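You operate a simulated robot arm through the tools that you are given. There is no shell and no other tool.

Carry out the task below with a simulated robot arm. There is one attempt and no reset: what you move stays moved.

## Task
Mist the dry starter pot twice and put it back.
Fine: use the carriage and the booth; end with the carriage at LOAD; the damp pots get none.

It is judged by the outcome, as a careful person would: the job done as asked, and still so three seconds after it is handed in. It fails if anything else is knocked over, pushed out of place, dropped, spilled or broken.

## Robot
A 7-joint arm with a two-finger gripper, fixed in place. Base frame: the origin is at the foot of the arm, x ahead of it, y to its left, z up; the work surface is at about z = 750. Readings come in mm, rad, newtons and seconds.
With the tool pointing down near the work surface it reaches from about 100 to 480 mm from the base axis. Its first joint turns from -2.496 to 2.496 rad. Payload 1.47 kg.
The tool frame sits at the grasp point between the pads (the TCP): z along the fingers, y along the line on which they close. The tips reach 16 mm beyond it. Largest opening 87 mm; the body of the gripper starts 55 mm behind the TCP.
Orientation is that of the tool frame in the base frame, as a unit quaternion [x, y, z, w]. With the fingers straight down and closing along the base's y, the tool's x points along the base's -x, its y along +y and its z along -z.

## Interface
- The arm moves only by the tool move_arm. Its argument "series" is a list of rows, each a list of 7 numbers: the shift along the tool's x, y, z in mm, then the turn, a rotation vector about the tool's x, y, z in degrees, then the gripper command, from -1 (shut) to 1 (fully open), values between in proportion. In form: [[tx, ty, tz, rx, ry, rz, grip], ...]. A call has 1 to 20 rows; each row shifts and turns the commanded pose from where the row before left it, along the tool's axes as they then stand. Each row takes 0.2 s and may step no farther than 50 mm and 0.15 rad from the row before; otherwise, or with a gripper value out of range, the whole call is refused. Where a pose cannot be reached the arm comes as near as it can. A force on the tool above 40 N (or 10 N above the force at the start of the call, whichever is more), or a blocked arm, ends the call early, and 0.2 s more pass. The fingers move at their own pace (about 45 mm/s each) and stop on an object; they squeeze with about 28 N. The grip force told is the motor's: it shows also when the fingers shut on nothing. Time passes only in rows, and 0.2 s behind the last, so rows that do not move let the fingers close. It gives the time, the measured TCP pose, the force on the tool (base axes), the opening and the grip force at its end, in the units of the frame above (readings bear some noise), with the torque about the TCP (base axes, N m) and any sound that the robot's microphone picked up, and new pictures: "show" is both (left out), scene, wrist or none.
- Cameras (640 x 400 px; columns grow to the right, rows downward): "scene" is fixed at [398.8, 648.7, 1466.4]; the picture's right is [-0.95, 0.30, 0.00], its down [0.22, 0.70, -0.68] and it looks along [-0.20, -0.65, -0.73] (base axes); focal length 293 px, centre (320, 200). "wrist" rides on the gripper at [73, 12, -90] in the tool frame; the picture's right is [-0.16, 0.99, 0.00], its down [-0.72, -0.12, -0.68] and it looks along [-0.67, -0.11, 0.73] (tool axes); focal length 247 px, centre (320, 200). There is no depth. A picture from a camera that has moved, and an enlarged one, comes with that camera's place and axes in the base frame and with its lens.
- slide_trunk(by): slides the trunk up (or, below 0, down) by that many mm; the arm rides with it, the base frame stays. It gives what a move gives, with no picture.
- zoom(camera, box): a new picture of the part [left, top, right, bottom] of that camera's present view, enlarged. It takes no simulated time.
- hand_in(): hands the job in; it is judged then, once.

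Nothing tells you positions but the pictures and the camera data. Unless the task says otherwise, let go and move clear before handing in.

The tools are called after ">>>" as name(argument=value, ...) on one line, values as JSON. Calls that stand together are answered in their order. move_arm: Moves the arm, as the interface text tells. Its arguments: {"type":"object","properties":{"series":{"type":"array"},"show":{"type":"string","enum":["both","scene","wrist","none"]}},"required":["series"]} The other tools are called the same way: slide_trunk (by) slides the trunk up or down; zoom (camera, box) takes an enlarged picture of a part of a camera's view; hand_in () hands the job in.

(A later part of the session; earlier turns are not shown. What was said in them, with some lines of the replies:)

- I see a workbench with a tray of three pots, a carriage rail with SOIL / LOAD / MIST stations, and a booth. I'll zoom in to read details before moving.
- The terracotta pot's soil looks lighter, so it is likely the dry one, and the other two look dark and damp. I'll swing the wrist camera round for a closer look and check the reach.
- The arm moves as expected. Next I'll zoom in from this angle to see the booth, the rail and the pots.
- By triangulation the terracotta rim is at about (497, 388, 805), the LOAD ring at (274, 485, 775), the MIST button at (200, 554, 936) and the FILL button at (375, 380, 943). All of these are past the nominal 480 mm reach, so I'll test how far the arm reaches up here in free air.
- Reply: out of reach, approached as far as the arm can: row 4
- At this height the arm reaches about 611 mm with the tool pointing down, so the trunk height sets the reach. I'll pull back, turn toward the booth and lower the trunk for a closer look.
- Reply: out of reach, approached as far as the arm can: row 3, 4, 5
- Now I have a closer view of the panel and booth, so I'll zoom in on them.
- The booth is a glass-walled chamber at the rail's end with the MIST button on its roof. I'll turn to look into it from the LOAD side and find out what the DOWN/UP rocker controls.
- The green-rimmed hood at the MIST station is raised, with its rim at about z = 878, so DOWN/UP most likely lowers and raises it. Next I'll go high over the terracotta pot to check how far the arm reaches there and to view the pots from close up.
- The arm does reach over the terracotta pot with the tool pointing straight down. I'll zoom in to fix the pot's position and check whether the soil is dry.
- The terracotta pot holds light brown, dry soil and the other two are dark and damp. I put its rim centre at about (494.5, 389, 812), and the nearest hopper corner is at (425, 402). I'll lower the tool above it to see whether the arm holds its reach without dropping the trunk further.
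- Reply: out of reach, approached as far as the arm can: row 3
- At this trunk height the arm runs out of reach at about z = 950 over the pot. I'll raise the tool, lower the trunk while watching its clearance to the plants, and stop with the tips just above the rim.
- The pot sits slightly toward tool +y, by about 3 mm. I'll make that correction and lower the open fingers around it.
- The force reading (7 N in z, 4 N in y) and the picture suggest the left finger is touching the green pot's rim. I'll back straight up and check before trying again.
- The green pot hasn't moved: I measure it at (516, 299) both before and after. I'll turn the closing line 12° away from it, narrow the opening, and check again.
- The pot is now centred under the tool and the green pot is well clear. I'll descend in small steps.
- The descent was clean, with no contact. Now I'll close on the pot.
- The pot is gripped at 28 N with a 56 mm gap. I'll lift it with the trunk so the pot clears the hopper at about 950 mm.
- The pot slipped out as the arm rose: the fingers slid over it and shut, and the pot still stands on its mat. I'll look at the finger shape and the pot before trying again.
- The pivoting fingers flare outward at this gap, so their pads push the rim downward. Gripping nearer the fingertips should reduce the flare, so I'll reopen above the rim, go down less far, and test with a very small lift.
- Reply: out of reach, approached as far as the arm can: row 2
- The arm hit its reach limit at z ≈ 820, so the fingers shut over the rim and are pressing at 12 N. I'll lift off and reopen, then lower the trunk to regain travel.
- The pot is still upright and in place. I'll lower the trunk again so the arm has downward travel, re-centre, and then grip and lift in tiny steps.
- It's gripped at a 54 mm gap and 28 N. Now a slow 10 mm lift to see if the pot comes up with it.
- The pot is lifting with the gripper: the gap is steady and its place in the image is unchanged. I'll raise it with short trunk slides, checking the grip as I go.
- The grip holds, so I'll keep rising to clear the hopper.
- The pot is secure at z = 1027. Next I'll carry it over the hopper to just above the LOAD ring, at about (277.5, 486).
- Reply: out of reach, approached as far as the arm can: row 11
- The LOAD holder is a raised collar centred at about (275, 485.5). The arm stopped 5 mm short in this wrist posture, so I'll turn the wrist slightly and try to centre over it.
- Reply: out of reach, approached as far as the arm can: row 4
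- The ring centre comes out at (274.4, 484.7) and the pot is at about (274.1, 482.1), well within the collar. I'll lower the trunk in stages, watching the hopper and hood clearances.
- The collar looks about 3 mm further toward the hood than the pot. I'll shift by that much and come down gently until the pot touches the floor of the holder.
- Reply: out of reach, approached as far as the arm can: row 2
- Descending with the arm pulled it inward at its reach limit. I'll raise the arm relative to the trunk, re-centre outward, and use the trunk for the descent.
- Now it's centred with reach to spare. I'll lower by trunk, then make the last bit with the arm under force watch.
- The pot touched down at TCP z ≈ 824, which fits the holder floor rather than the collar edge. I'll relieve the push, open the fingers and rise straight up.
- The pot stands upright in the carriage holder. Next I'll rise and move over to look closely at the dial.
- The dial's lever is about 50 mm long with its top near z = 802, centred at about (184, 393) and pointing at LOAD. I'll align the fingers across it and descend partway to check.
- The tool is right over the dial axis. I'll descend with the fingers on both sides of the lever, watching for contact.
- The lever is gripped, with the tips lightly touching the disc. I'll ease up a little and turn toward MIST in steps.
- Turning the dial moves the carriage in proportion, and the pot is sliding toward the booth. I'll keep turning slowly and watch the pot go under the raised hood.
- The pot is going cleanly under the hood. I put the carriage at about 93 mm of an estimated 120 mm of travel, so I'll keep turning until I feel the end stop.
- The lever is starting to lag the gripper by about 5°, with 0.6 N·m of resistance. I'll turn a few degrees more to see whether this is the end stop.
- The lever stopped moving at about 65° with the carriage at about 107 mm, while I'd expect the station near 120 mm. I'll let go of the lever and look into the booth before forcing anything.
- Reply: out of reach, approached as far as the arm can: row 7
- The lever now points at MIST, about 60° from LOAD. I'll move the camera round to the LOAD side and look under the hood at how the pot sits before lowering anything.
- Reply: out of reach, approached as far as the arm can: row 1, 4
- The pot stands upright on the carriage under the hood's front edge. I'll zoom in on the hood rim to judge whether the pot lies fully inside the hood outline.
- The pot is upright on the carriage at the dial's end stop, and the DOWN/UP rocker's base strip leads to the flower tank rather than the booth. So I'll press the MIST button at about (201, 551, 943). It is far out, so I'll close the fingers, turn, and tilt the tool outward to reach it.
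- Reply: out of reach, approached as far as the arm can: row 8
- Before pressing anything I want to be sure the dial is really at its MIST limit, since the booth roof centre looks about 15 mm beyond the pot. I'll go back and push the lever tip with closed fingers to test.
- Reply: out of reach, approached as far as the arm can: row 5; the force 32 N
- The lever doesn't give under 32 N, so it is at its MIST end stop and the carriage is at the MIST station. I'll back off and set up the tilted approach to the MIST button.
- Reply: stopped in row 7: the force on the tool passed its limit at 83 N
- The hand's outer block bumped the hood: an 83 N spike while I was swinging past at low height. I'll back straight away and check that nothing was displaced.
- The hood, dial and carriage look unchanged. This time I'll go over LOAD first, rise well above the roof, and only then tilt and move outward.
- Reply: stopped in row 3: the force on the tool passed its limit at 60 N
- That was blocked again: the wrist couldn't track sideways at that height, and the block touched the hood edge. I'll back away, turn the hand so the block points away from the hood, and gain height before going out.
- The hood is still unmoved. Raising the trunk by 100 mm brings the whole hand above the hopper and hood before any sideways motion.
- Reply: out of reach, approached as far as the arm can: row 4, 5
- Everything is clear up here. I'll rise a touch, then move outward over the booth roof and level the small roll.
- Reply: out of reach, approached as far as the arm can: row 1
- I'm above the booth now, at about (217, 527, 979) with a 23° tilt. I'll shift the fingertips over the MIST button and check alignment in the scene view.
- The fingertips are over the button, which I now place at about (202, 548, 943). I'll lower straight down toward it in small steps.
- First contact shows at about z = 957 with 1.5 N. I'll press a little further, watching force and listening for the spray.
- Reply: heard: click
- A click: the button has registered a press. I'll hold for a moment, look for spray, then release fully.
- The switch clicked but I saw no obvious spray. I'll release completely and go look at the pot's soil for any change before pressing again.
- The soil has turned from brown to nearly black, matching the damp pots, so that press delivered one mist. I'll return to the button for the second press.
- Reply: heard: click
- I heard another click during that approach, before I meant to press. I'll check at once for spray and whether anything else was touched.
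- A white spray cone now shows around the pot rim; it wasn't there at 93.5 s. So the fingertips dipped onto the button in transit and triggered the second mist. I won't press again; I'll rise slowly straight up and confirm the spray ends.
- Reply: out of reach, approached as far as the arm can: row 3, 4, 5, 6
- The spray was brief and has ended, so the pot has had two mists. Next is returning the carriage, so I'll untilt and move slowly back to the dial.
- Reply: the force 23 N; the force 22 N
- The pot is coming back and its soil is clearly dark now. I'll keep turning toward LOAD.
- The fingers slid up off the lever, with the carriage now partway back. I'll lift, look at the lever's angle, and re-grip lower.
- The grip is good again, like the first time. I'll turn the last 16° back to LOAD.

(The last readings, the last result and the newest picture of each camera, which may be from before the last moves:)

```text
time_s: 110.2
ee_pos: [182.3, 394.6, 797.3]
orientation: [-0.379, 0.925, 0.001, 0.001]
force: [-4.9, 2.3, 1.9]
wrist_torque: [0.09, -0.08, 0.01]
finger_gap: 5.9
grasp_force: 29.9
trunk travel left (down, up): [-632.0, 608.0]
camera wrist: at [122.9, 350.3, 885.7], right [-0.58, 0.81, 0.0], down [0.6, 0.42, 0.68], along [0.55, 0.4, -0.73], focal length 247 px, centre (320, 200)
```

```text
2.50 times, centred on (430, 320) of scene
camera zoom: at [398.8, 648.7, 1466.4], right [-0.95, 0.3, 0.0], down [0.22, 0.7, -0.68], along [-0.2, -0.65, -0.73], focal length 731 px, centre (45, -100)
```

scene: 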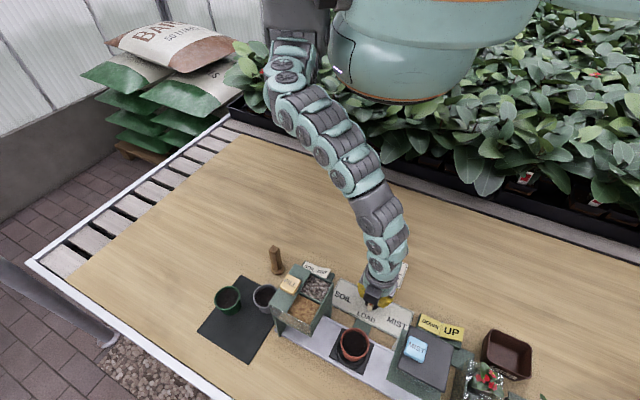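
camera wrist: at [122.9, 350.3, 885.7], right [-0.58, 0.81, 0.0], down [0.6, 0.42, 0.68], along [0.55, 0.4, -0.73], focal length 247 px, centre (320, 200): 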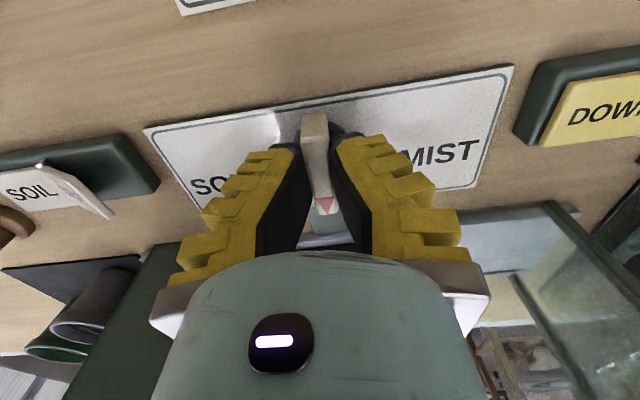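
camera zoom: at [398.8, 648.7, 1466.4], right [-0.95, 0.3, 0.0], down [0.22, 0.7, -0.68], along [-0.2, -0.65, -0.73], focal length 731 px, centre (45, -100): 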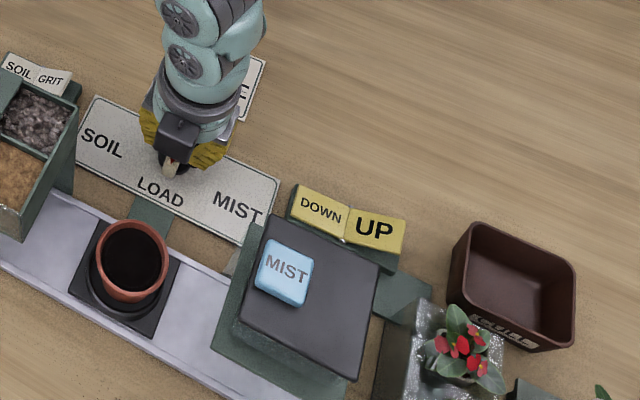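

The carriage is back at its original LOAD position within a couple of millimetres. I'll release the lever and rise straight up.

>>> move_arm(series=[[0, 0, 0, 0, 0, 0, -0.4], [0, 0, 0, 0, 0, 0, 0.1], [0, 0, 0, 0, 0, 0, 0.1], [0, 0, -20, 0, 0, 0, 0.1], [0, 0, -20, 0, 0, 0, 0.1], [0, 0, -20, 0, 0, 0, 0.1], [0, 0, 0, 0, 0, 0, 0.3]])

>>> zoom(camera="wrist", box=[160, 0, 480, 250])

```text
time_s: 111.8
ee_pos: [182.6, 395.1, 856.5]
orientation: [-0.38, 0.925, -0.001, 0.001]
force: [0.4, -0.5, -0.3]
wrist_torque: [0.01, -0.01, 0.0]
finger_gap: 61.4
grasp_force: 3.6
trunk travel left (down, up): [-632.0, 608.0]
camera wrist: at [123.6, 349.8, 946.1], right [-0.58, 0.81, 0.0], down [0.6, 0.43, 0.68], along [0.56, 0.39, -0.73], focal length 247 px, centre (320, 200)
```

scene: 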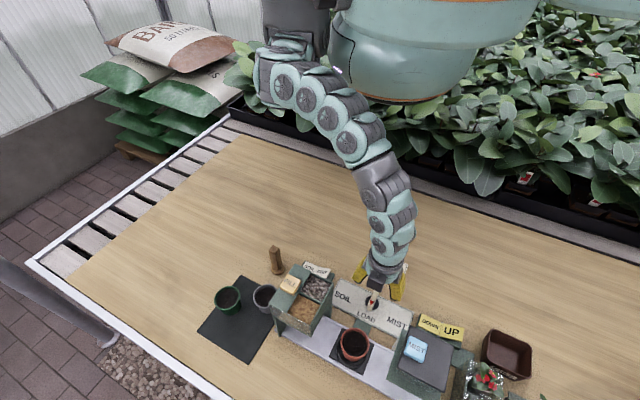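
wrist: 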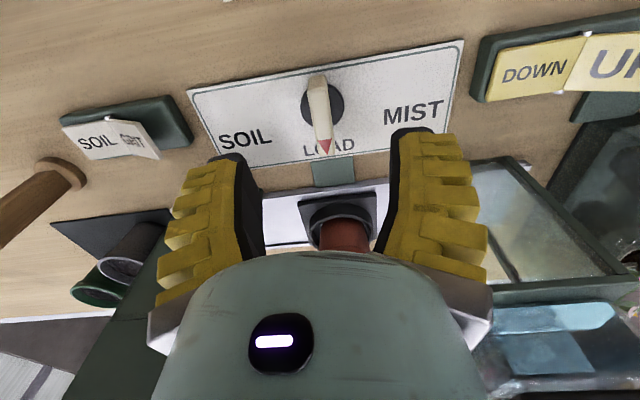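

```text
1.60 times, centred on (320, 125) of wrist
camera zoom: at [123.6, 349.8, 946.1], right [-0.58, 0.81, 0.0], down [0.6, 0.43, 0.68], along [0.56, 0.39, -0.73], focal length 395 px, centre (320, 320)
```

zoom: 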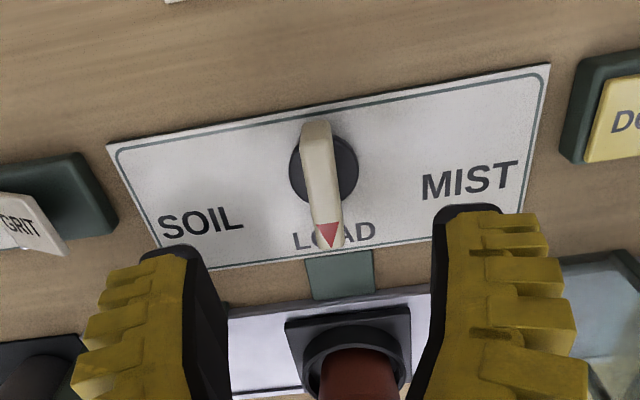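

The lever points at LOAD. Next I'll collect the pot: rise, set the same grasp angle as before, and move slowly over the LOAD holder.

>>> move_arm(series=[[0, 0, -23, 0, 0, 0, 0.6], [0, 0, -23, 0, 0, 0, 0.6], [0, 0, -22, 0, 0, -8.6, 0.6], [0, 0, 0, 0, 0, -8.6, 0.6], [-15, -4, 0, 0, 0, 0, 0.6], [-18, -5, 0, 0, 0, 0, 0.6], [-18, -5, 0, 0, 0, 0, 0.6], [-18, -5, 0, 0, 0, 0, 0.6], [-18, -5, 0, 0, 0, 0, 0.6], [-18, -5, 0, 0, 0, 0, 0.6], [-18.6, -5.7, 0, 0, 0, 0, 0.6], [0, 0, 0, 0, 0, 0, 0.6]])

```text
time_s: 113.8
ee_pos: [231.2, 475.4, 908.3]
orientation: [-0.524, 0.852, -0.008, -0.012]
force: [-5.4, -14.1, 3.9]
wrist_torque: [0.36, 0.15, 0.83]
finger_gap: 72.0
grasp_force: 3.1
out of reach, approached as far as the arm can: row 1, 2, 3
trunk travel left (down, up): [-632.0, 608.0]
stopped in row 10: the force on the tool passed its limit at 53 N (the readings are from after the stop); the commanded pose is now the measured one
camera wrist: at [190.3, 416.8, 999.7], right [-0.81, 0.58, -0.01], down [0.44, 0.61, 0.66], along [0.39, 0.53, -0.75], focal length 247 px, centre (320, 200)
```

scene: 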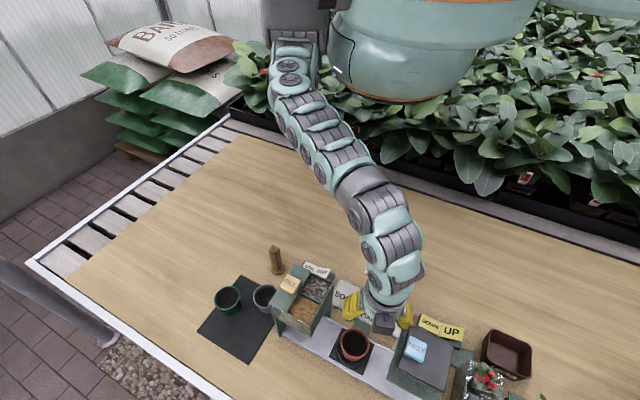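
wrist: 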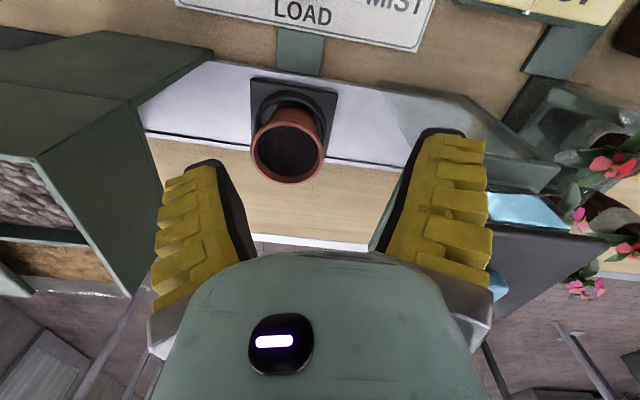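

The open finger brushed the booth corner: the rise had been clipped by the reach limit, which shifted my start point. I'll back away along the rail and check that everything is still in place.

>>> move_arm(series=[[3, -9, 0, 0, 0, 0, 0.6], [3, -9, 0, 0, 0, 0, 0.6], [3, -9, 0, 0, 0, 0, 0.6], [0, 0, 0, 0, 0, 0, 0.6]])

>>> zoom(camera="scene", box=[320, 280, 480, 400])

```text
time_s: 114.8
ee_pos: [255.7, 458.1, 910.9]
orientation: [-0.521, 0.854, -0.004, -0.007]
force: [-0.5, -0.6, 0.6]
wrist_torque: [-0.04, -0.03, 0.01]
finger_gap: 73.5
grasp_force: 1.7
trunk travel left (down, up): [-632.0, 608.0]
camera wrist: at [213.3, 400.1, 1000.9], right [-0.81, 0.59, 0.0], down [0.44, 0.6, 0.67], along [0.4, 0.54, -0.74], focal length 247 px, centre (320, 200)
```

scene: 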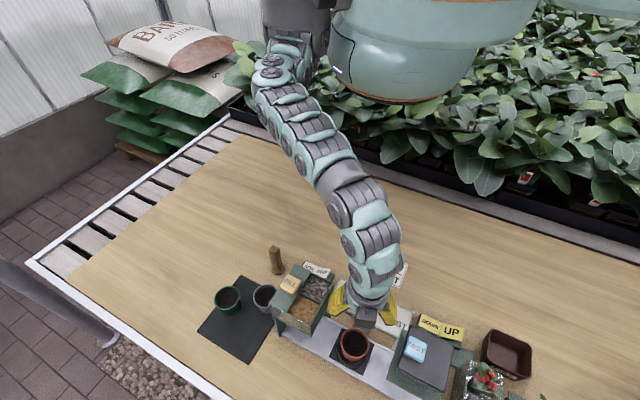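
wrist: 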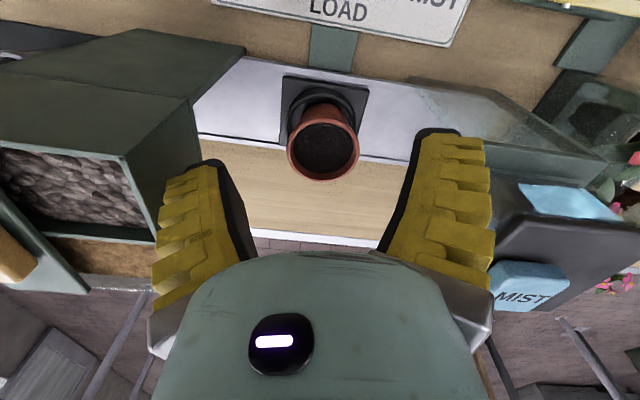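

```text
3.33 times, centred on (400, 340) of scene
camera zoom: at [398.8, 648.7, 1466.4], right [-0.95, 0.3, 0.0], down [0.22, 0.7, -0.68], along [-0.2, -0.65, -0.73], focal length 975 px, centre (53, -267)
```

zoom: 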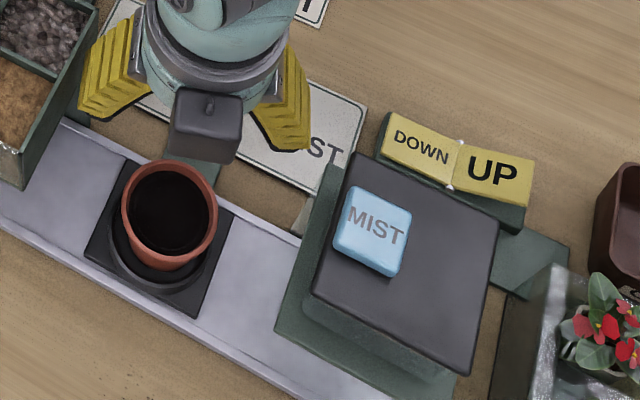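

Nothing has moved. I'll make a slow, small correction to centre over the pot, which I now place at about (272, 485).

>>> move_arm(series=[[-10, -0.5, 0, 0, -0.9, 0, 0.6], [-10, -0.4, 0, 0, 0, 0, 0.6], [-9, -0.4, 0, 0, 0, 0, 0.6], [0, 0, 0, 0, 0, 0, 0.6]], show="wrist")

>>> zoom(camera="wrist", box=[220, 20, 420, 180])

```text
time_s: 115.8
ee_pos: [269.8, 483.3, 909.6]
orientation: [-0.522, 0.853, -0.002, -0.001]
force: [-0.1, -0.1, -0.7]
wrist_torque: [0.01, -0.03, -0.01]
finger_gap: 73.0
grasp_force: 2.8
trunk travel left (down, up): [-632.0, 608.0]
camera wrist: at [226.5, 423.4, 999.2], right [-0.81, 0.59, 0.0], down [0.43, 0.59, 0.68], along [0.4, 0.55, -0.74], focal length 247 px, centre (320, 200)
```

wrist: 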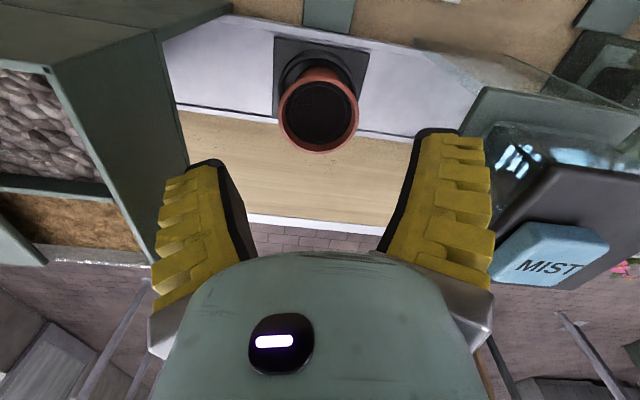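

```text
2.50 times, centred on (320, 100) of wrist
camera zoom: at [226.5, 423.4, 999.2], right [-0.81, 0.59, 0.0], down [0.43, 0.59, 0.68], along [0.4, 0.55, -0.74], focal length 617 px, centre (320, 450)
```

zoom: 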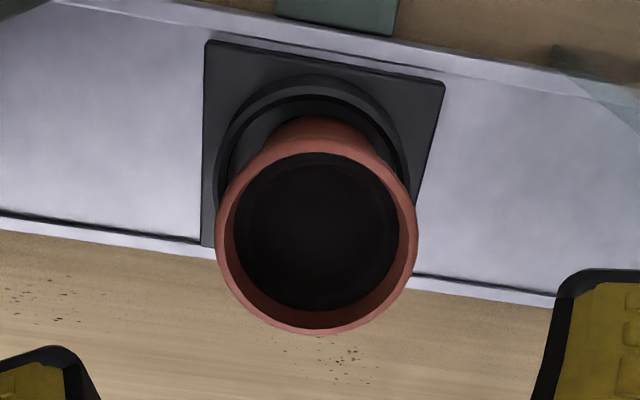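

The soil is dark and evenly wet, and the pot is about 4 mm further out than the tool. I'll correct for that, then descend with the trunk.

>>> move_arm(series=[[-4.3, -0.9, 0, 0, 0, 0, 0.6], [0, 0, 0, 0, 0, 0, 0.6]], show="none")

>>> slide_trunk(by=-50)

>>> move_arm(series=[[0, 0, 0, 0, 0, 0, 0.6]], show="wrist")

>>> zoom(camera="wrist", box=[220, 20, 420, 180])

```text
time_s: 116.4
ee_pos: [271.2, 486.8, 909.1]
orientation: [-0.522, 0.853, -0.001, -0.002]
force: [-0.3, 0.1, 0.3]
wrist_torque: [0.02, 0.02, -0.02]
finger_gap: 73.2
grasp_force: 2.5
trunk travel left (down, up): [-632.0, 608.0]
```

```text
time_s: 117.3
ee_pos: [272.3, 488.3, 860.2]
orientation: [-0.522, 0.853, -0.001, 0.0]
force: [-0.2, -0.4, 0.5]
wrist_torque: [-0.02, -0.02, 0.02]
finger_gap: 73.1
grasp_force: 2.3
trunk travel left (down, up): [-582.0, 658.0]
```

```text
time_s: 117.7
ee_pos: [272.6, 487.6, 860.3]
orientation: [-0.522, 0.853, -0.002, -0.001]
force: [1.0, 0.3, -0.2]
wrist_torque: [0.01, -0.03, 0.0]
finger_gap: 73.3
grasp_force: 2.3
trunk travel left (down, up): [-582.0, 658.0]
camera wrist: at [229.3, 427.2, 949.6], right [-0.81, 0.59, 0.0], down [0.43, 0.59, 0.68], along [0.4, 0.55, -0.73], focal length 247 px, centre (320, 200)
```

wrist: 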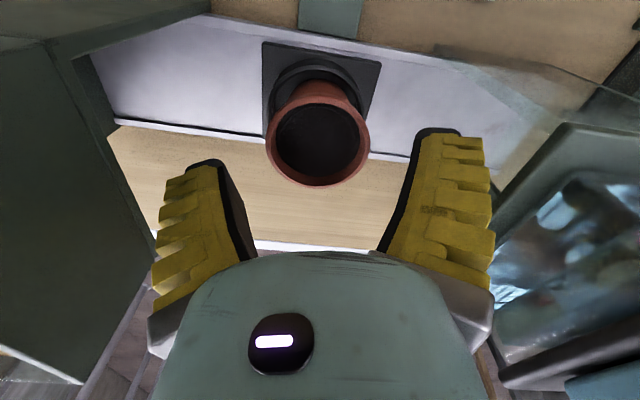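

```text
2.50 times, centred on (320, 100) of wrist
camera zoom: at [229.3, 427.2, 949.6], right [-0.81, 0.59, 0.0], down [0.43, 0.59, 0.68], along [0.4, 0.55, -0.73], focal length 617 px, centre (320, 450)
```

zoom: 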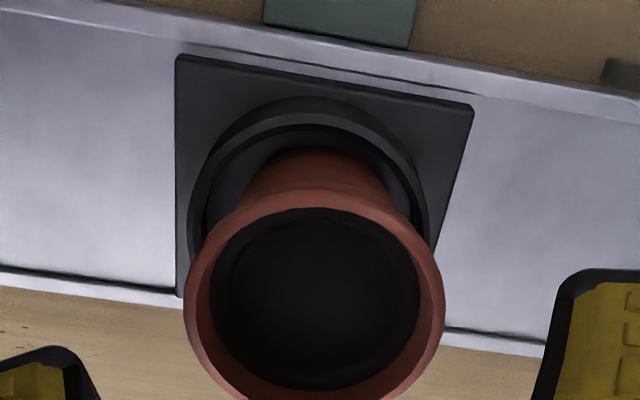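

>>> move_arm(series=[[0.5, -1.2, 12, 0, 0, 0, 0.6], [0, 0, 12, 0, 0, 0, 0.6], [0, 0, 10, 0, 0, 0, 0.6], [0, 0, 0, 0, 0, 0, 0.6]], show="wrist")

```text
time_s: 118.7
ee_pos: [272.5, 486.2, 825.5]
orientation: [-0.522, 0.853, -0.002, -0.001]
force: [0.0, 0.0, 0.1]
wrist_torque: [0.02, -0.01, 0.0]
finger_gap: 73.0
grasp_force: 2.1
trunk travel left (down, up): [-582.0, 658.0]
camera wrist: at [229.9, 425.7, 915.4], right [-0.81, 0.59, 0.0], down [0.43, 0.59, 0.68], along [0.4, 0.55, -0.74], focal length 247 px, centre (320, 200)
```

wrist: 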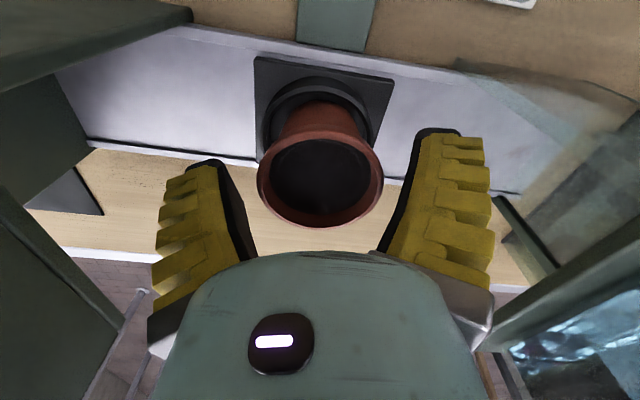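

Well centred, with the rim about 5 mm below the grasp point. I'll close, then do a slow test lift.

>>> move_arm(series=[[0, 0, 0, 0, 0, 0, 0.3], [0, 0, 0, 0, 0, 0, -0.2], [0, 0, 0, 0, 0, 0, -1], [0, 0, 0, 0, 0, 0, -1], [0, 0, 0, 0, 0, 0, -1]], show="wrist")

```text
time_s: 119.9
ee_pos: [273.3, 486.9, 826.7]
orientation: [-0.521, 0.853, -0.001, -0.001]
force: [-0.5, 0.0, 1.5]
wrist_torque: [-0.07, 0.05, 0.0]
finger_gap: 53.7
grasp_force: 27.6
trunk travel left (down, up): [-582.0, 658.0]
camera wrist: at [230.0, 425.8, 915.5], right [-0.81, 0.59, 0.0], down [0.43, 0.59, 0.68], along [0.4, 0.55, -0.73], focal length 247 px, centre (320, 200)
```

wrist: 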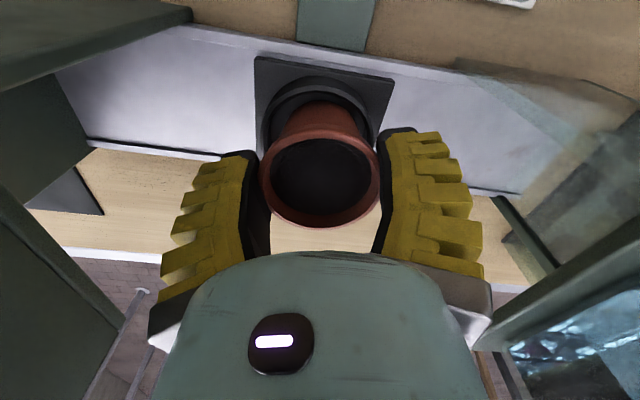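

>>> move_arm(series=[[0, 0, -1, 0, 0, 0, -1], [0, 0, -2, 0, 0, 0, -1], [0, 0, -2, 0, 0, 0, -1], [0, 0, -3, 0, 0, 0, -1], [0, 0, -4, 0, 0, 0, -1], [0, 0, 0, 0, 0, 0, -1]], show="wrist")

```text
time_s: 121.3
ee_pos: [274.1, 486.2, 838.5]
orientation: [-0.522, 0.853, -0.002, -0.001]
force: [0.2, -0.4, -0.8]
wrist_torque: [0.0, -0.04, -0.02]
finger_gap: 53.3
grasp_force: 28.4
trunk travel left (down, up): [-582.0, 658.0]
camera wrist: at [230.3, 426.3, 927.2], right [-0.81, 0.59, 0.0], down [0.43, 0.59, 0.68], along [0.4, 0.55, -0.73], focal length 247 px, centre (320, 200)
```

wrist: 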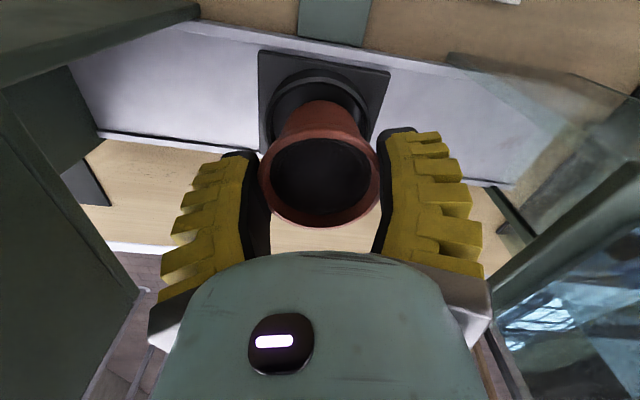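

The pot is held. I'll raise it with the trunk well above the hopper, then carry it back slowly.

>>> slide_trunk(by=100)

>>> slide_trunk(by=105)

>>> move_arm(series=[[0, 0, 0, 0, 0, 5.4, -1], [0, 0, 0, 0, 0, 5.5, -1], [-2.8, -11.5, 0, 0, 0, 0, -1], [-4.6, -18.5, 0, 0, 0, 0, -1], [-4.6, -18.5, 0, 0, 0, 0, -1], [-4.6, -18.5, 0, 0, 0, 0, -1], [-4.6, -18.5, 0, 0, 0, 0, -1], [-4.6, -18.5, 0, 0, 0, 0, -1], [-4.6, -18.5, 0, 0, 0, 0, -1], [-4.6, -18.5, 0, 0, 0, 0, -1], [-4.6, -18.5, 0, 0, 0, 0, -1], [-4.6, -18.5, 0, 0, 0, 0, -1], [-4.6, -18.5, 0, 0, 0, 0, -1], [-4.6, -18.5, 0, 0, 0, 0, -1], [-4.6, -18.5, 0, 0, 0, 0, -1], [0, 0, 0, 0, 0, 0, -1]])

```text
time_s: 122.7
ee_pos: [273.9, 485.7, 938.9]
orientation: [-0.523, 0.853, -0.002, -0.001]
force: [0.5, -0.2, -0.6]
wrist_torque: [-0.04, 0.03, 0.01]
finger_gap: 53.2
grasp_force: 28.0
trunk travel left (down, up): [-682.0, 558.0]
```

```text
time_s: 124.0
ee_pos: [273.7, 486.3, 1042.4]
orientation: [-0.522, 0.853, -0.002, 0.0]
force: [-0.7, -0.4, -0.1]
wrist_torque: [0.03, -0.03, 0.01]
finger_gap: 53.5
grasp_force: 27.7
trunk travel left (down, up): [-787.0, 453.0]
```

```text
time_s: 127.4
ee_pos: [492.3, 388.6, 1043.2]
orientation: [-0.438, 0.899, -0.001, 0.0]
force: [1.0, -0.6, -1.2]
wrist_torque: [-0.02, 0.02, -0.03]
finger_gap: 53.4
grasp_force: 27.8
trunk travel left (down, up): [-787.0, 453.0]
camera wrist: at [438.9, 337.5, 1132.4], right [-0.68, 0.73, 0.0], down [0.54, 0.5, 0.68], along [0.5, 0.46, -0.74], focal length 247 px, centre (320, 200)
```

scene: 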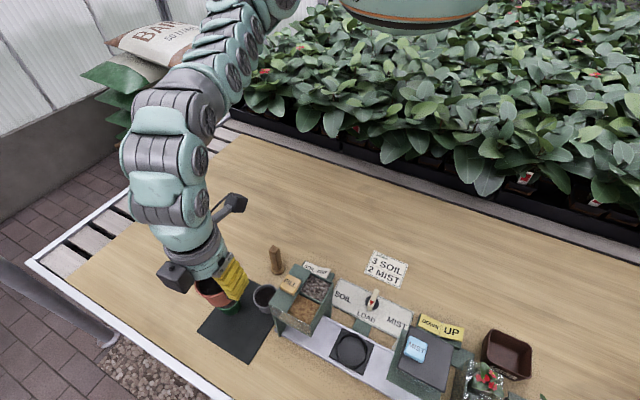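
wrist: 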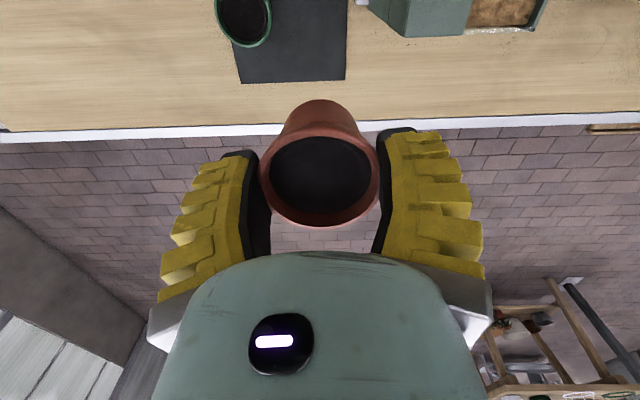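

The pot is right above its original spot. I'll lower by trunk in stages, then finish gently with the arm.

>>> slide_trunk(by=-100)

>>> slide_trunk(by=-85)

>>> move_arm(series=[[0, 0, 0, 0, 0, 0, -1]])

>>> zoom(camera="scene", box=[190, 260, 310, 370])

```text
time_s: 128.8
ee_pos: [492.8, 388.9, 943.4]
orientation: [-0.438, 0.899, -0.001, 0.0]
force: [0.2, 0.7, 0.2]
wrist_torque: [0.02, 0.01, -0.02]
finger_gap: 53.1
grasp_force: 28.4
trunk travel left (down, up): [-687.0, 553.0]
```

```text
time_s: 130.0
ee_pos: [492.4, 388.8, 858.0]
orientation: [-0.439, 0.898, -0.001, 0.0]
force: [0.1, 0.0, -0.8]
wrist_torque: [0.0, 0.01, 0.03]
finger_gap: 53.0
grasp_force: 28.3
trunk travel left (down, up): [-602.0, 638.0]
```

```text
time_s: 130.4
ee_pos: [492.2, 389.5, 857.7]
orientation: [-0.438, 0.899, -0.002, -0.001]
force: [0.0, 0.3, -1.0]
wrist_torque: [-0.02, 0.01, 0.03]
finger_gap: 53.5
grasp_force: 27.9
trunk travel left (down, up): [-602.0, 638.0]
camera wrist: at [438.8, 337.6, 947.4], right [-0.68, 0.73, 0.0], down [0.54, 0.5, 0.68], along [0.5, 0.46, -0.73], focal length 247 px, centre (320, 200)
```

scene: 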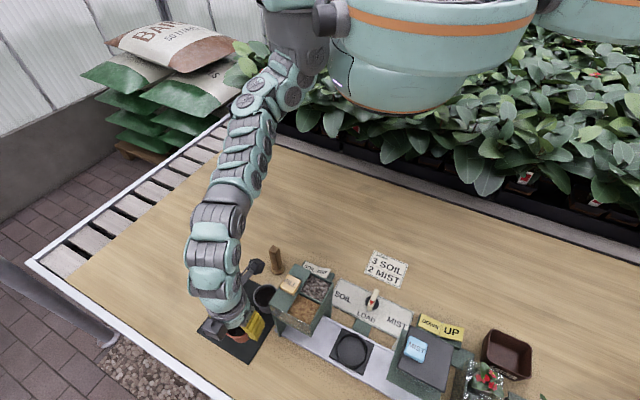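
wrist: 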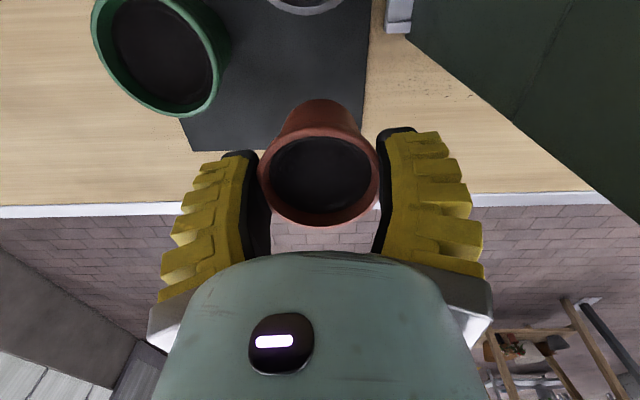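

```text
3.64 times, centred on (250, 315) of scene
camera zoom: at [398.8, 648.7, 1466.4], right [-0.95, 0.3, 0.0], down [0.22, 0.7, -0.68], along [-0.2, -0.65, -0.73], focal length 1064 px, centre (574, -218)
```

zoom: 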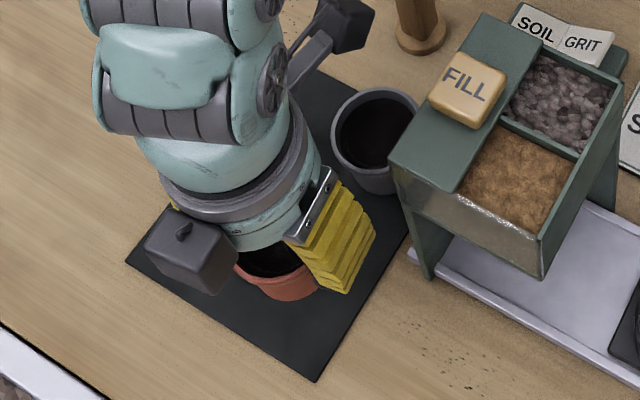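

>>> move_arm(series=[[0, 0, 9, 0, 0, 0, -1], [0, 0, 9, 0, 0, 0, -1], [0, 0, 9, 0, 0, 0, -1], [0, 0, 5, 0, 0, 0, -1], [0, 0, 0, 0, 0, 0, -1]], show="wrist")

```text
time_s: 131.6
ee_pos: [493.2, 389.0, 825.9]
orientation: [-0.439, 0.899, -0.002, -0.001]
force: [0.1, 0.0, -0.2]
wrist_torque: [0.0, -0.02, -0.03]
finger_gap: 53.3
grasp_force: 28.1
trunk travel left (down, up): [-602.0, 638.0]
camera wrist: at [438.7, 337.5, 915.6], right [-0.68, 0.73, 0.0], down [0.54, 0.5, 0.68], along [0.5, 0.46, -0.73], focal length 247 px, centre (320, 200)
```

wrist: 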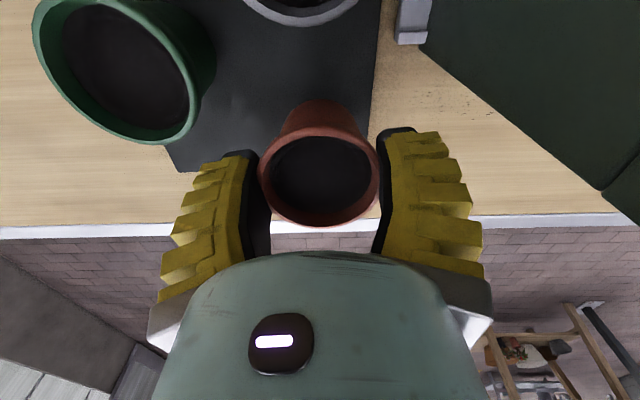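

>>> move_arm(series=[[0, 0, 3, 0, 0, 0, -1], [0, 0, 3, 0, 0, 0, -1], [0, 0, 3, 0, 0, 0, -1], [0, 0, 0, 0, 0, 0, -1]], show="none")

>>> move_arm(series=[[0, 0, 1.5, 0, 0, 0, -1], [0, 0, 1.5, 0, 0, 0, -1], [0, 0, 0, 0, 0, 0, -1]], show="wrist")

```text
time_s: 132.6
ee_pos: [491.8, 388.6, 817.1]
orientation: [-0.438, 0.899, -0.001, -0.001]
force: [0.2, -0.2, -0.3]
wrist_torque: [0.0, 0.0, -0.02]
finger_gap: 53.4
grasp_force: 28.2
trunk travel left (down, up): [-602.0, 638.0]
```

```text
time_s: 133.4
ee_pos: [491.6, 388.8, 814.2]
orientation: [-0.438, 0.899, -0.002, -0.001]
force: [1.1, -0.3, -1.5]
wrist_torque: [0.01, 0.03, 0.0]
finger_gap: 53.1
grasp_force: 28.6
trunk travel left (down, up): [-602.0, 638.0]
camera wrist: at [438.8, 337.4, 903.3], right [-0.68, 0.73, 0.0], down [0.54, 0.5, 0.68], along [0.5, 0.46, -0.73], focal length 247 px, centre (320, 200)
```

wrist: 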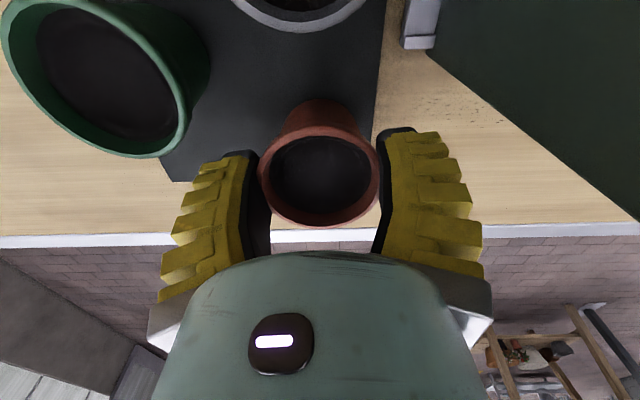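

>>> move_arm(series=[[0, 0, 1.5, 0, 0, 0, -1], [0, 0, 1, 0, 0, 0, -1], [0, 0, 0, 0, 0, 0, -1]], show="none")

```text
time_s: 134.2
ee_pos: [492.1, 389.7, 810.8]
orientation: [-0.438, 0.899, -0.001, -0.001]
force: [0.4, -0.4, -1.1]
wrist_torque: [-0.02, 0.0, 0.01]
finger_gap: 53.2
grasp_force: 28.6
trunk travel left (down, up): [-602.0, 638.0]
```

>>> move_arm(series=[[0, 0, 1, 0, 0, 0, -1], [0, 0, 1, 0, 0, 0, -1], [0, 0, 0, 0, 0, 0, -1]], show="none")

```text
time_s: 135.0
ee_pos: [492.6, 387.6, 810.6]
orientation: [-0.438, 0.899, -0.002, -0.002]
force: [-0.9, 0.7, -1.0]
wrist_torque: [-0.02, 0.01, 0.0]
finger_gap: 52.9
grasp_force: 27.8
trunk travel left (down, up): [-602.0, 638.0]
```

>>> move_arm(series=[[0, 0, 1, 0, 0, 0, -1], [0, 0, 1, 0, 0, 0, -1], [0, 0, 0, 0, 0, 0, -1]], show="wrist")

>>> zoom(camera="scene", box=[200, 290, 290, 370])

```text
time_s: 135.8
ee_pos: [491.7, 389.0, 808.0]
orientation: [-0.439, 0.899, -0.001, -0.001]
force: [-0.1, -0.5, -0.4]
wrist_torque: [0.0, -0.01, 0.02]
finger_gap: 53.4
grasp_force: 28.5
trunk travel left (down, up): [-602.0, 638.0]
camera wrist: at [438.7, 337.4, 896.9], right [-0.68, 0.73, 0.0], down [0.54, 0.5, 0.68], along [0.5, 0.46, -0.73], focal length 247 px, centre (320, 200)
```

wrist: 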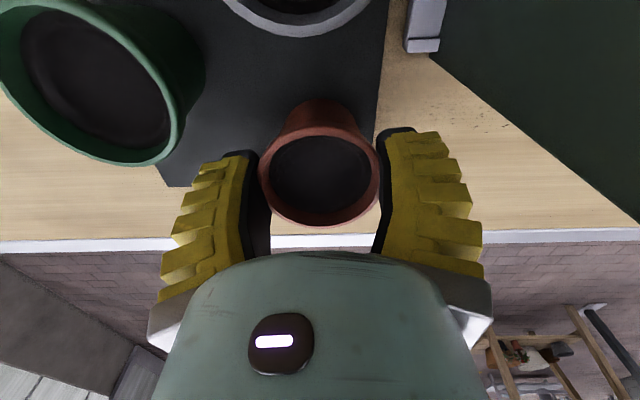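

```text
5.00 times, centred on (245, 330) of scene
camera zoom: at [398.8, 648.7, 1466.4], right [-0.95, 0.3, 0.0], down [0.22, 0.7, -0.68], along [-0.2, -0.65, -0.73], focal length 1463 px, centre (695, -450)
```

zoom: 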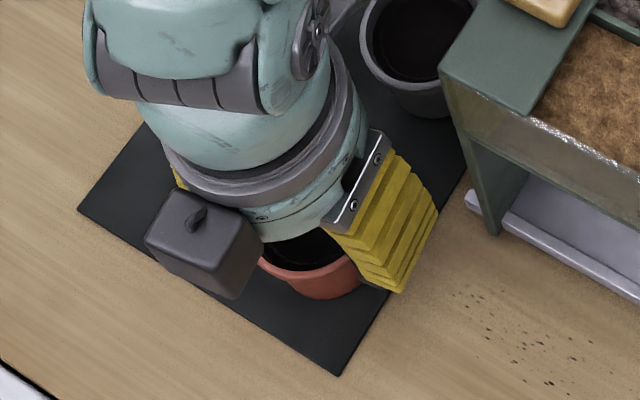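

>>> move_arm(series=[[0, 0, 1, 0, 0, 0, -1], [0, 0, 1, 0, 0, 0, -1], [0, 0, 0, 0, 0, 0, -1]], show="none")

```text
time_s: 136.6
ee_pos: [492.0, 388.8, 805.7]
orientation: [-0.438, 0.899, 0.0, -0.001]
force: [-1.5, -2.2, 10.5]
wrist_torque: [-0.22, 0.17, 0.0]
finger_gap: 53.6
grasp_force: 28.0
trunk travel left (down, up): [-602.0, 638.0]
```

Touchdown at z ≈ 805.7 with 10 N, matching the original grasp height. I'll ease off and release, then rise straight up.

>>> move_arm(series=[[0, 0, -0.7, 0, 0, 0, -1], [0, 0, 0, 0, 0, 0, -0.3], [0, 0, 0, 0, 0, 0, 0.3], [0, 0, 0, 0, 0, 0, 0.6], [0, 0, 0, 0, 0, 0, 0.6], [0, 0, -8, 0, 0, 0, 0.6], [0, 0, -12, 0, 0, 0, 0.6], [0, 0, -15, 0, 0, 0, 0.6], [0, 0, -15, 0, 0, 0, 0.6], [0, 0, 0, 0, 0, 0, 0.6]])

>>> zoom(camera="wrist", box=[120, 0, 520, 250])

```text
time_s: 138.8
ee_pos: [490.8, 388.6, 856.5]
orientation: [-0.439, 0.899, -0.002, -0.001]
force: [0.0, -0.2, 1.0]
wrist_torque: [0.02, 0.0, -0.01]
finger_gap: 73.1
grasp_force: 1.9
trunk travel left (down, up): [-602.0, 638.0]
camera wrist: at [438.5, 337.0, 945.8], right [-0.68, 0.73, 0.0], down [0.54, 0.5, 0.68], along [0.5, 0.46, -0.73], focal length 247 px, centre (320, 200)
```

scene: 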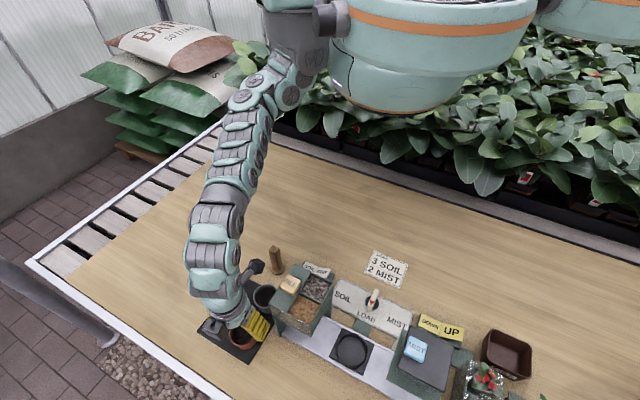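
wrist: 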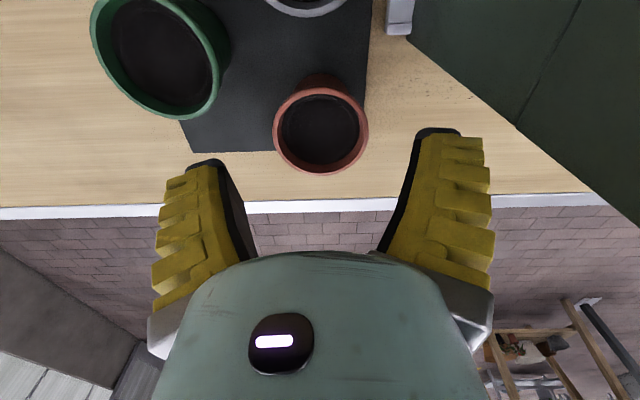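

```text
1.60 times, centred on (320, 125) of wrist
camera zoom: at [438.5, 337.0, 945.8], right [-0.68, 0.73, 0.0], down [0.54, 0.5, 0.68], along [0.5, 0.46, -0.73], focal length 395 px, centre (320, 320)
```

zoom: 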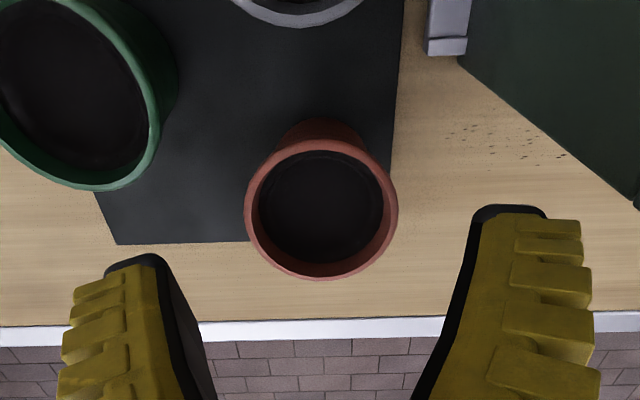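

The pot is upright on its mat at its original spot with damp soil. I'll raise clear and do a final check of the whole bench.

>>> slide_trunk(by=150)

>>> move_arm(series=[[10, 0, 0, 0, 0, 0, 0.6], [18, 0, 0, 0, 0, 0, 0.6], [18, -5, 0, 0, 0, 0, 0.6], [18, -8, 0, 0, 0, 0, 0.6], [18, -8, 0, 0, 0, 0, 0.6], [18, -8, 0, 0, 0, 0, 0.6], [0, 0, 0, 0, 0, 0, 0.6]])

>>> zoom(camera="scene", box=[180, 220, 360, 380])

>>> zoom(camera="scene", box=[320, 240, 540, 400])

```text
time_s: 140.5
ee_pos: [491.8, 389.7, 1004.9]
orientation: [-0.439, 0.899, -0.002, -0.001]
force: [0.5, 0.4, -0.1]
wrist_torque: [0.01, 0.01, 0.01]
finger_gap: 72.9
grasp_force: 2.8
trunk travel left (down, up): [-752.0, 488.0]
```

```text
time_s: 142.1
ee_pos: [474.8, 367.3, 1006.7]
orientation: [-0.438, 0.899, -0.001, -0.001]
force: [0.6, 0.5, -0.5]
wrist_torque: [0.02, -0.03, -0.02]
finger_gap: 73.1
grasp_force: 2.4
out of reach, approached as far as the arm can: row 3, 4, 5, 6
trunk travel left (down, up): [-752.0, 488.0]
camera wrist: at [421.2, 315.2, 1095.8], right [-0.68, 0.73, 0.0], down [0.54, 0.5, 0.68], along [0.5, 0.46, -0.73], focal length 247 px, centre (320, 200)
```

scene: 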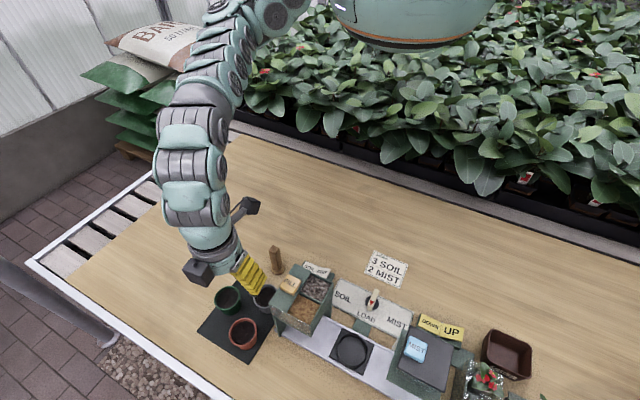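
wrist: 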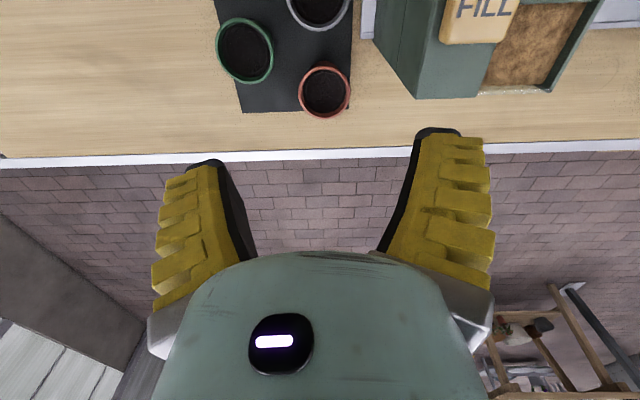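

```text
2.50 times, centred on (270, 300) of scene
camera zoom: at [398.8, 648.7, 1466.4], right [-0.95, 0.3, 0.0], down [0.22, 0.7, -0.68], along [-0.2, -0.65, -0.73], focal length 731 px, centre (445, -50)
```

zoom: 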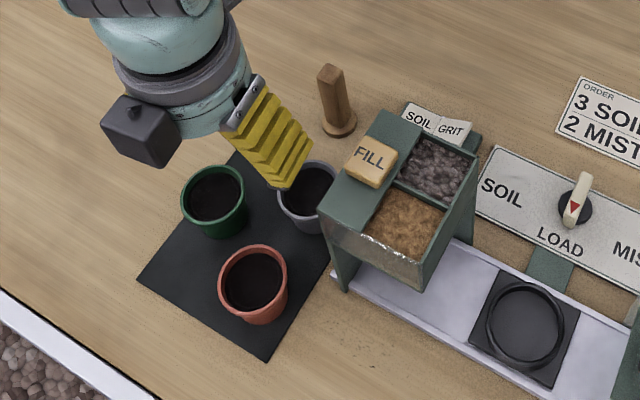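

```text
2.50 times, centred on (430, 320) of scene
camera zoom: at [398.8, 648.7, 1466.4], right [-0.95, 0.3, 0.0], down [0.22, 0.7, -0.68], along [-0.2, -0.65, -0.73], focal length 731 px, centre (45, -100)
```

zoom: 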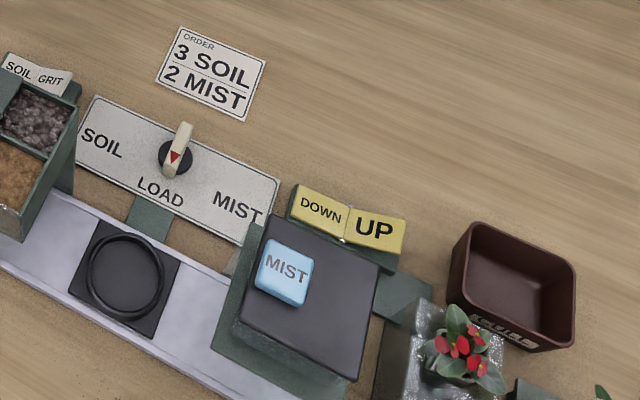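

Everything matches the starting layout: the dial and carriage are at LOAD, the terracotta pot is back on its mat with wet soil, the two damp pots were never moved or misted, and the gripper is clear. I'm handing in now. The second of the two mists came from an unplanned touch on the button during an approach; I heard one click and saw one spray.

>>> hand_in()

```text
The job is handed in.
```

The job is handed in. The dry terracotta pot was misted twice in the booth and is back in its spot on the mat, within about 3 mm, with dark, wet soil. The carriage is at LOAD, and the two damp pots got no mist.

- **Second mist:** the first press was deliberate. The second happened when the closed fingertips dipped onto the MIST button as I moved in for the next press. I heard one click and saw a brief spray, so I counted it as the second mist and didn't press again.
- **Contacts along the way:**
    - A finger touched the green pot's rim during the first approach, without moving it.
    - The pot slipped from the first grasp while still standing on its mat.
    - On the next try the fingers closed over its rim and pressed down at about 12 N.
    - The hand bumped the booth three times, with force peaks of 53–83 N.

In the final pictures the booth, dial, pots and everything else are where they started.
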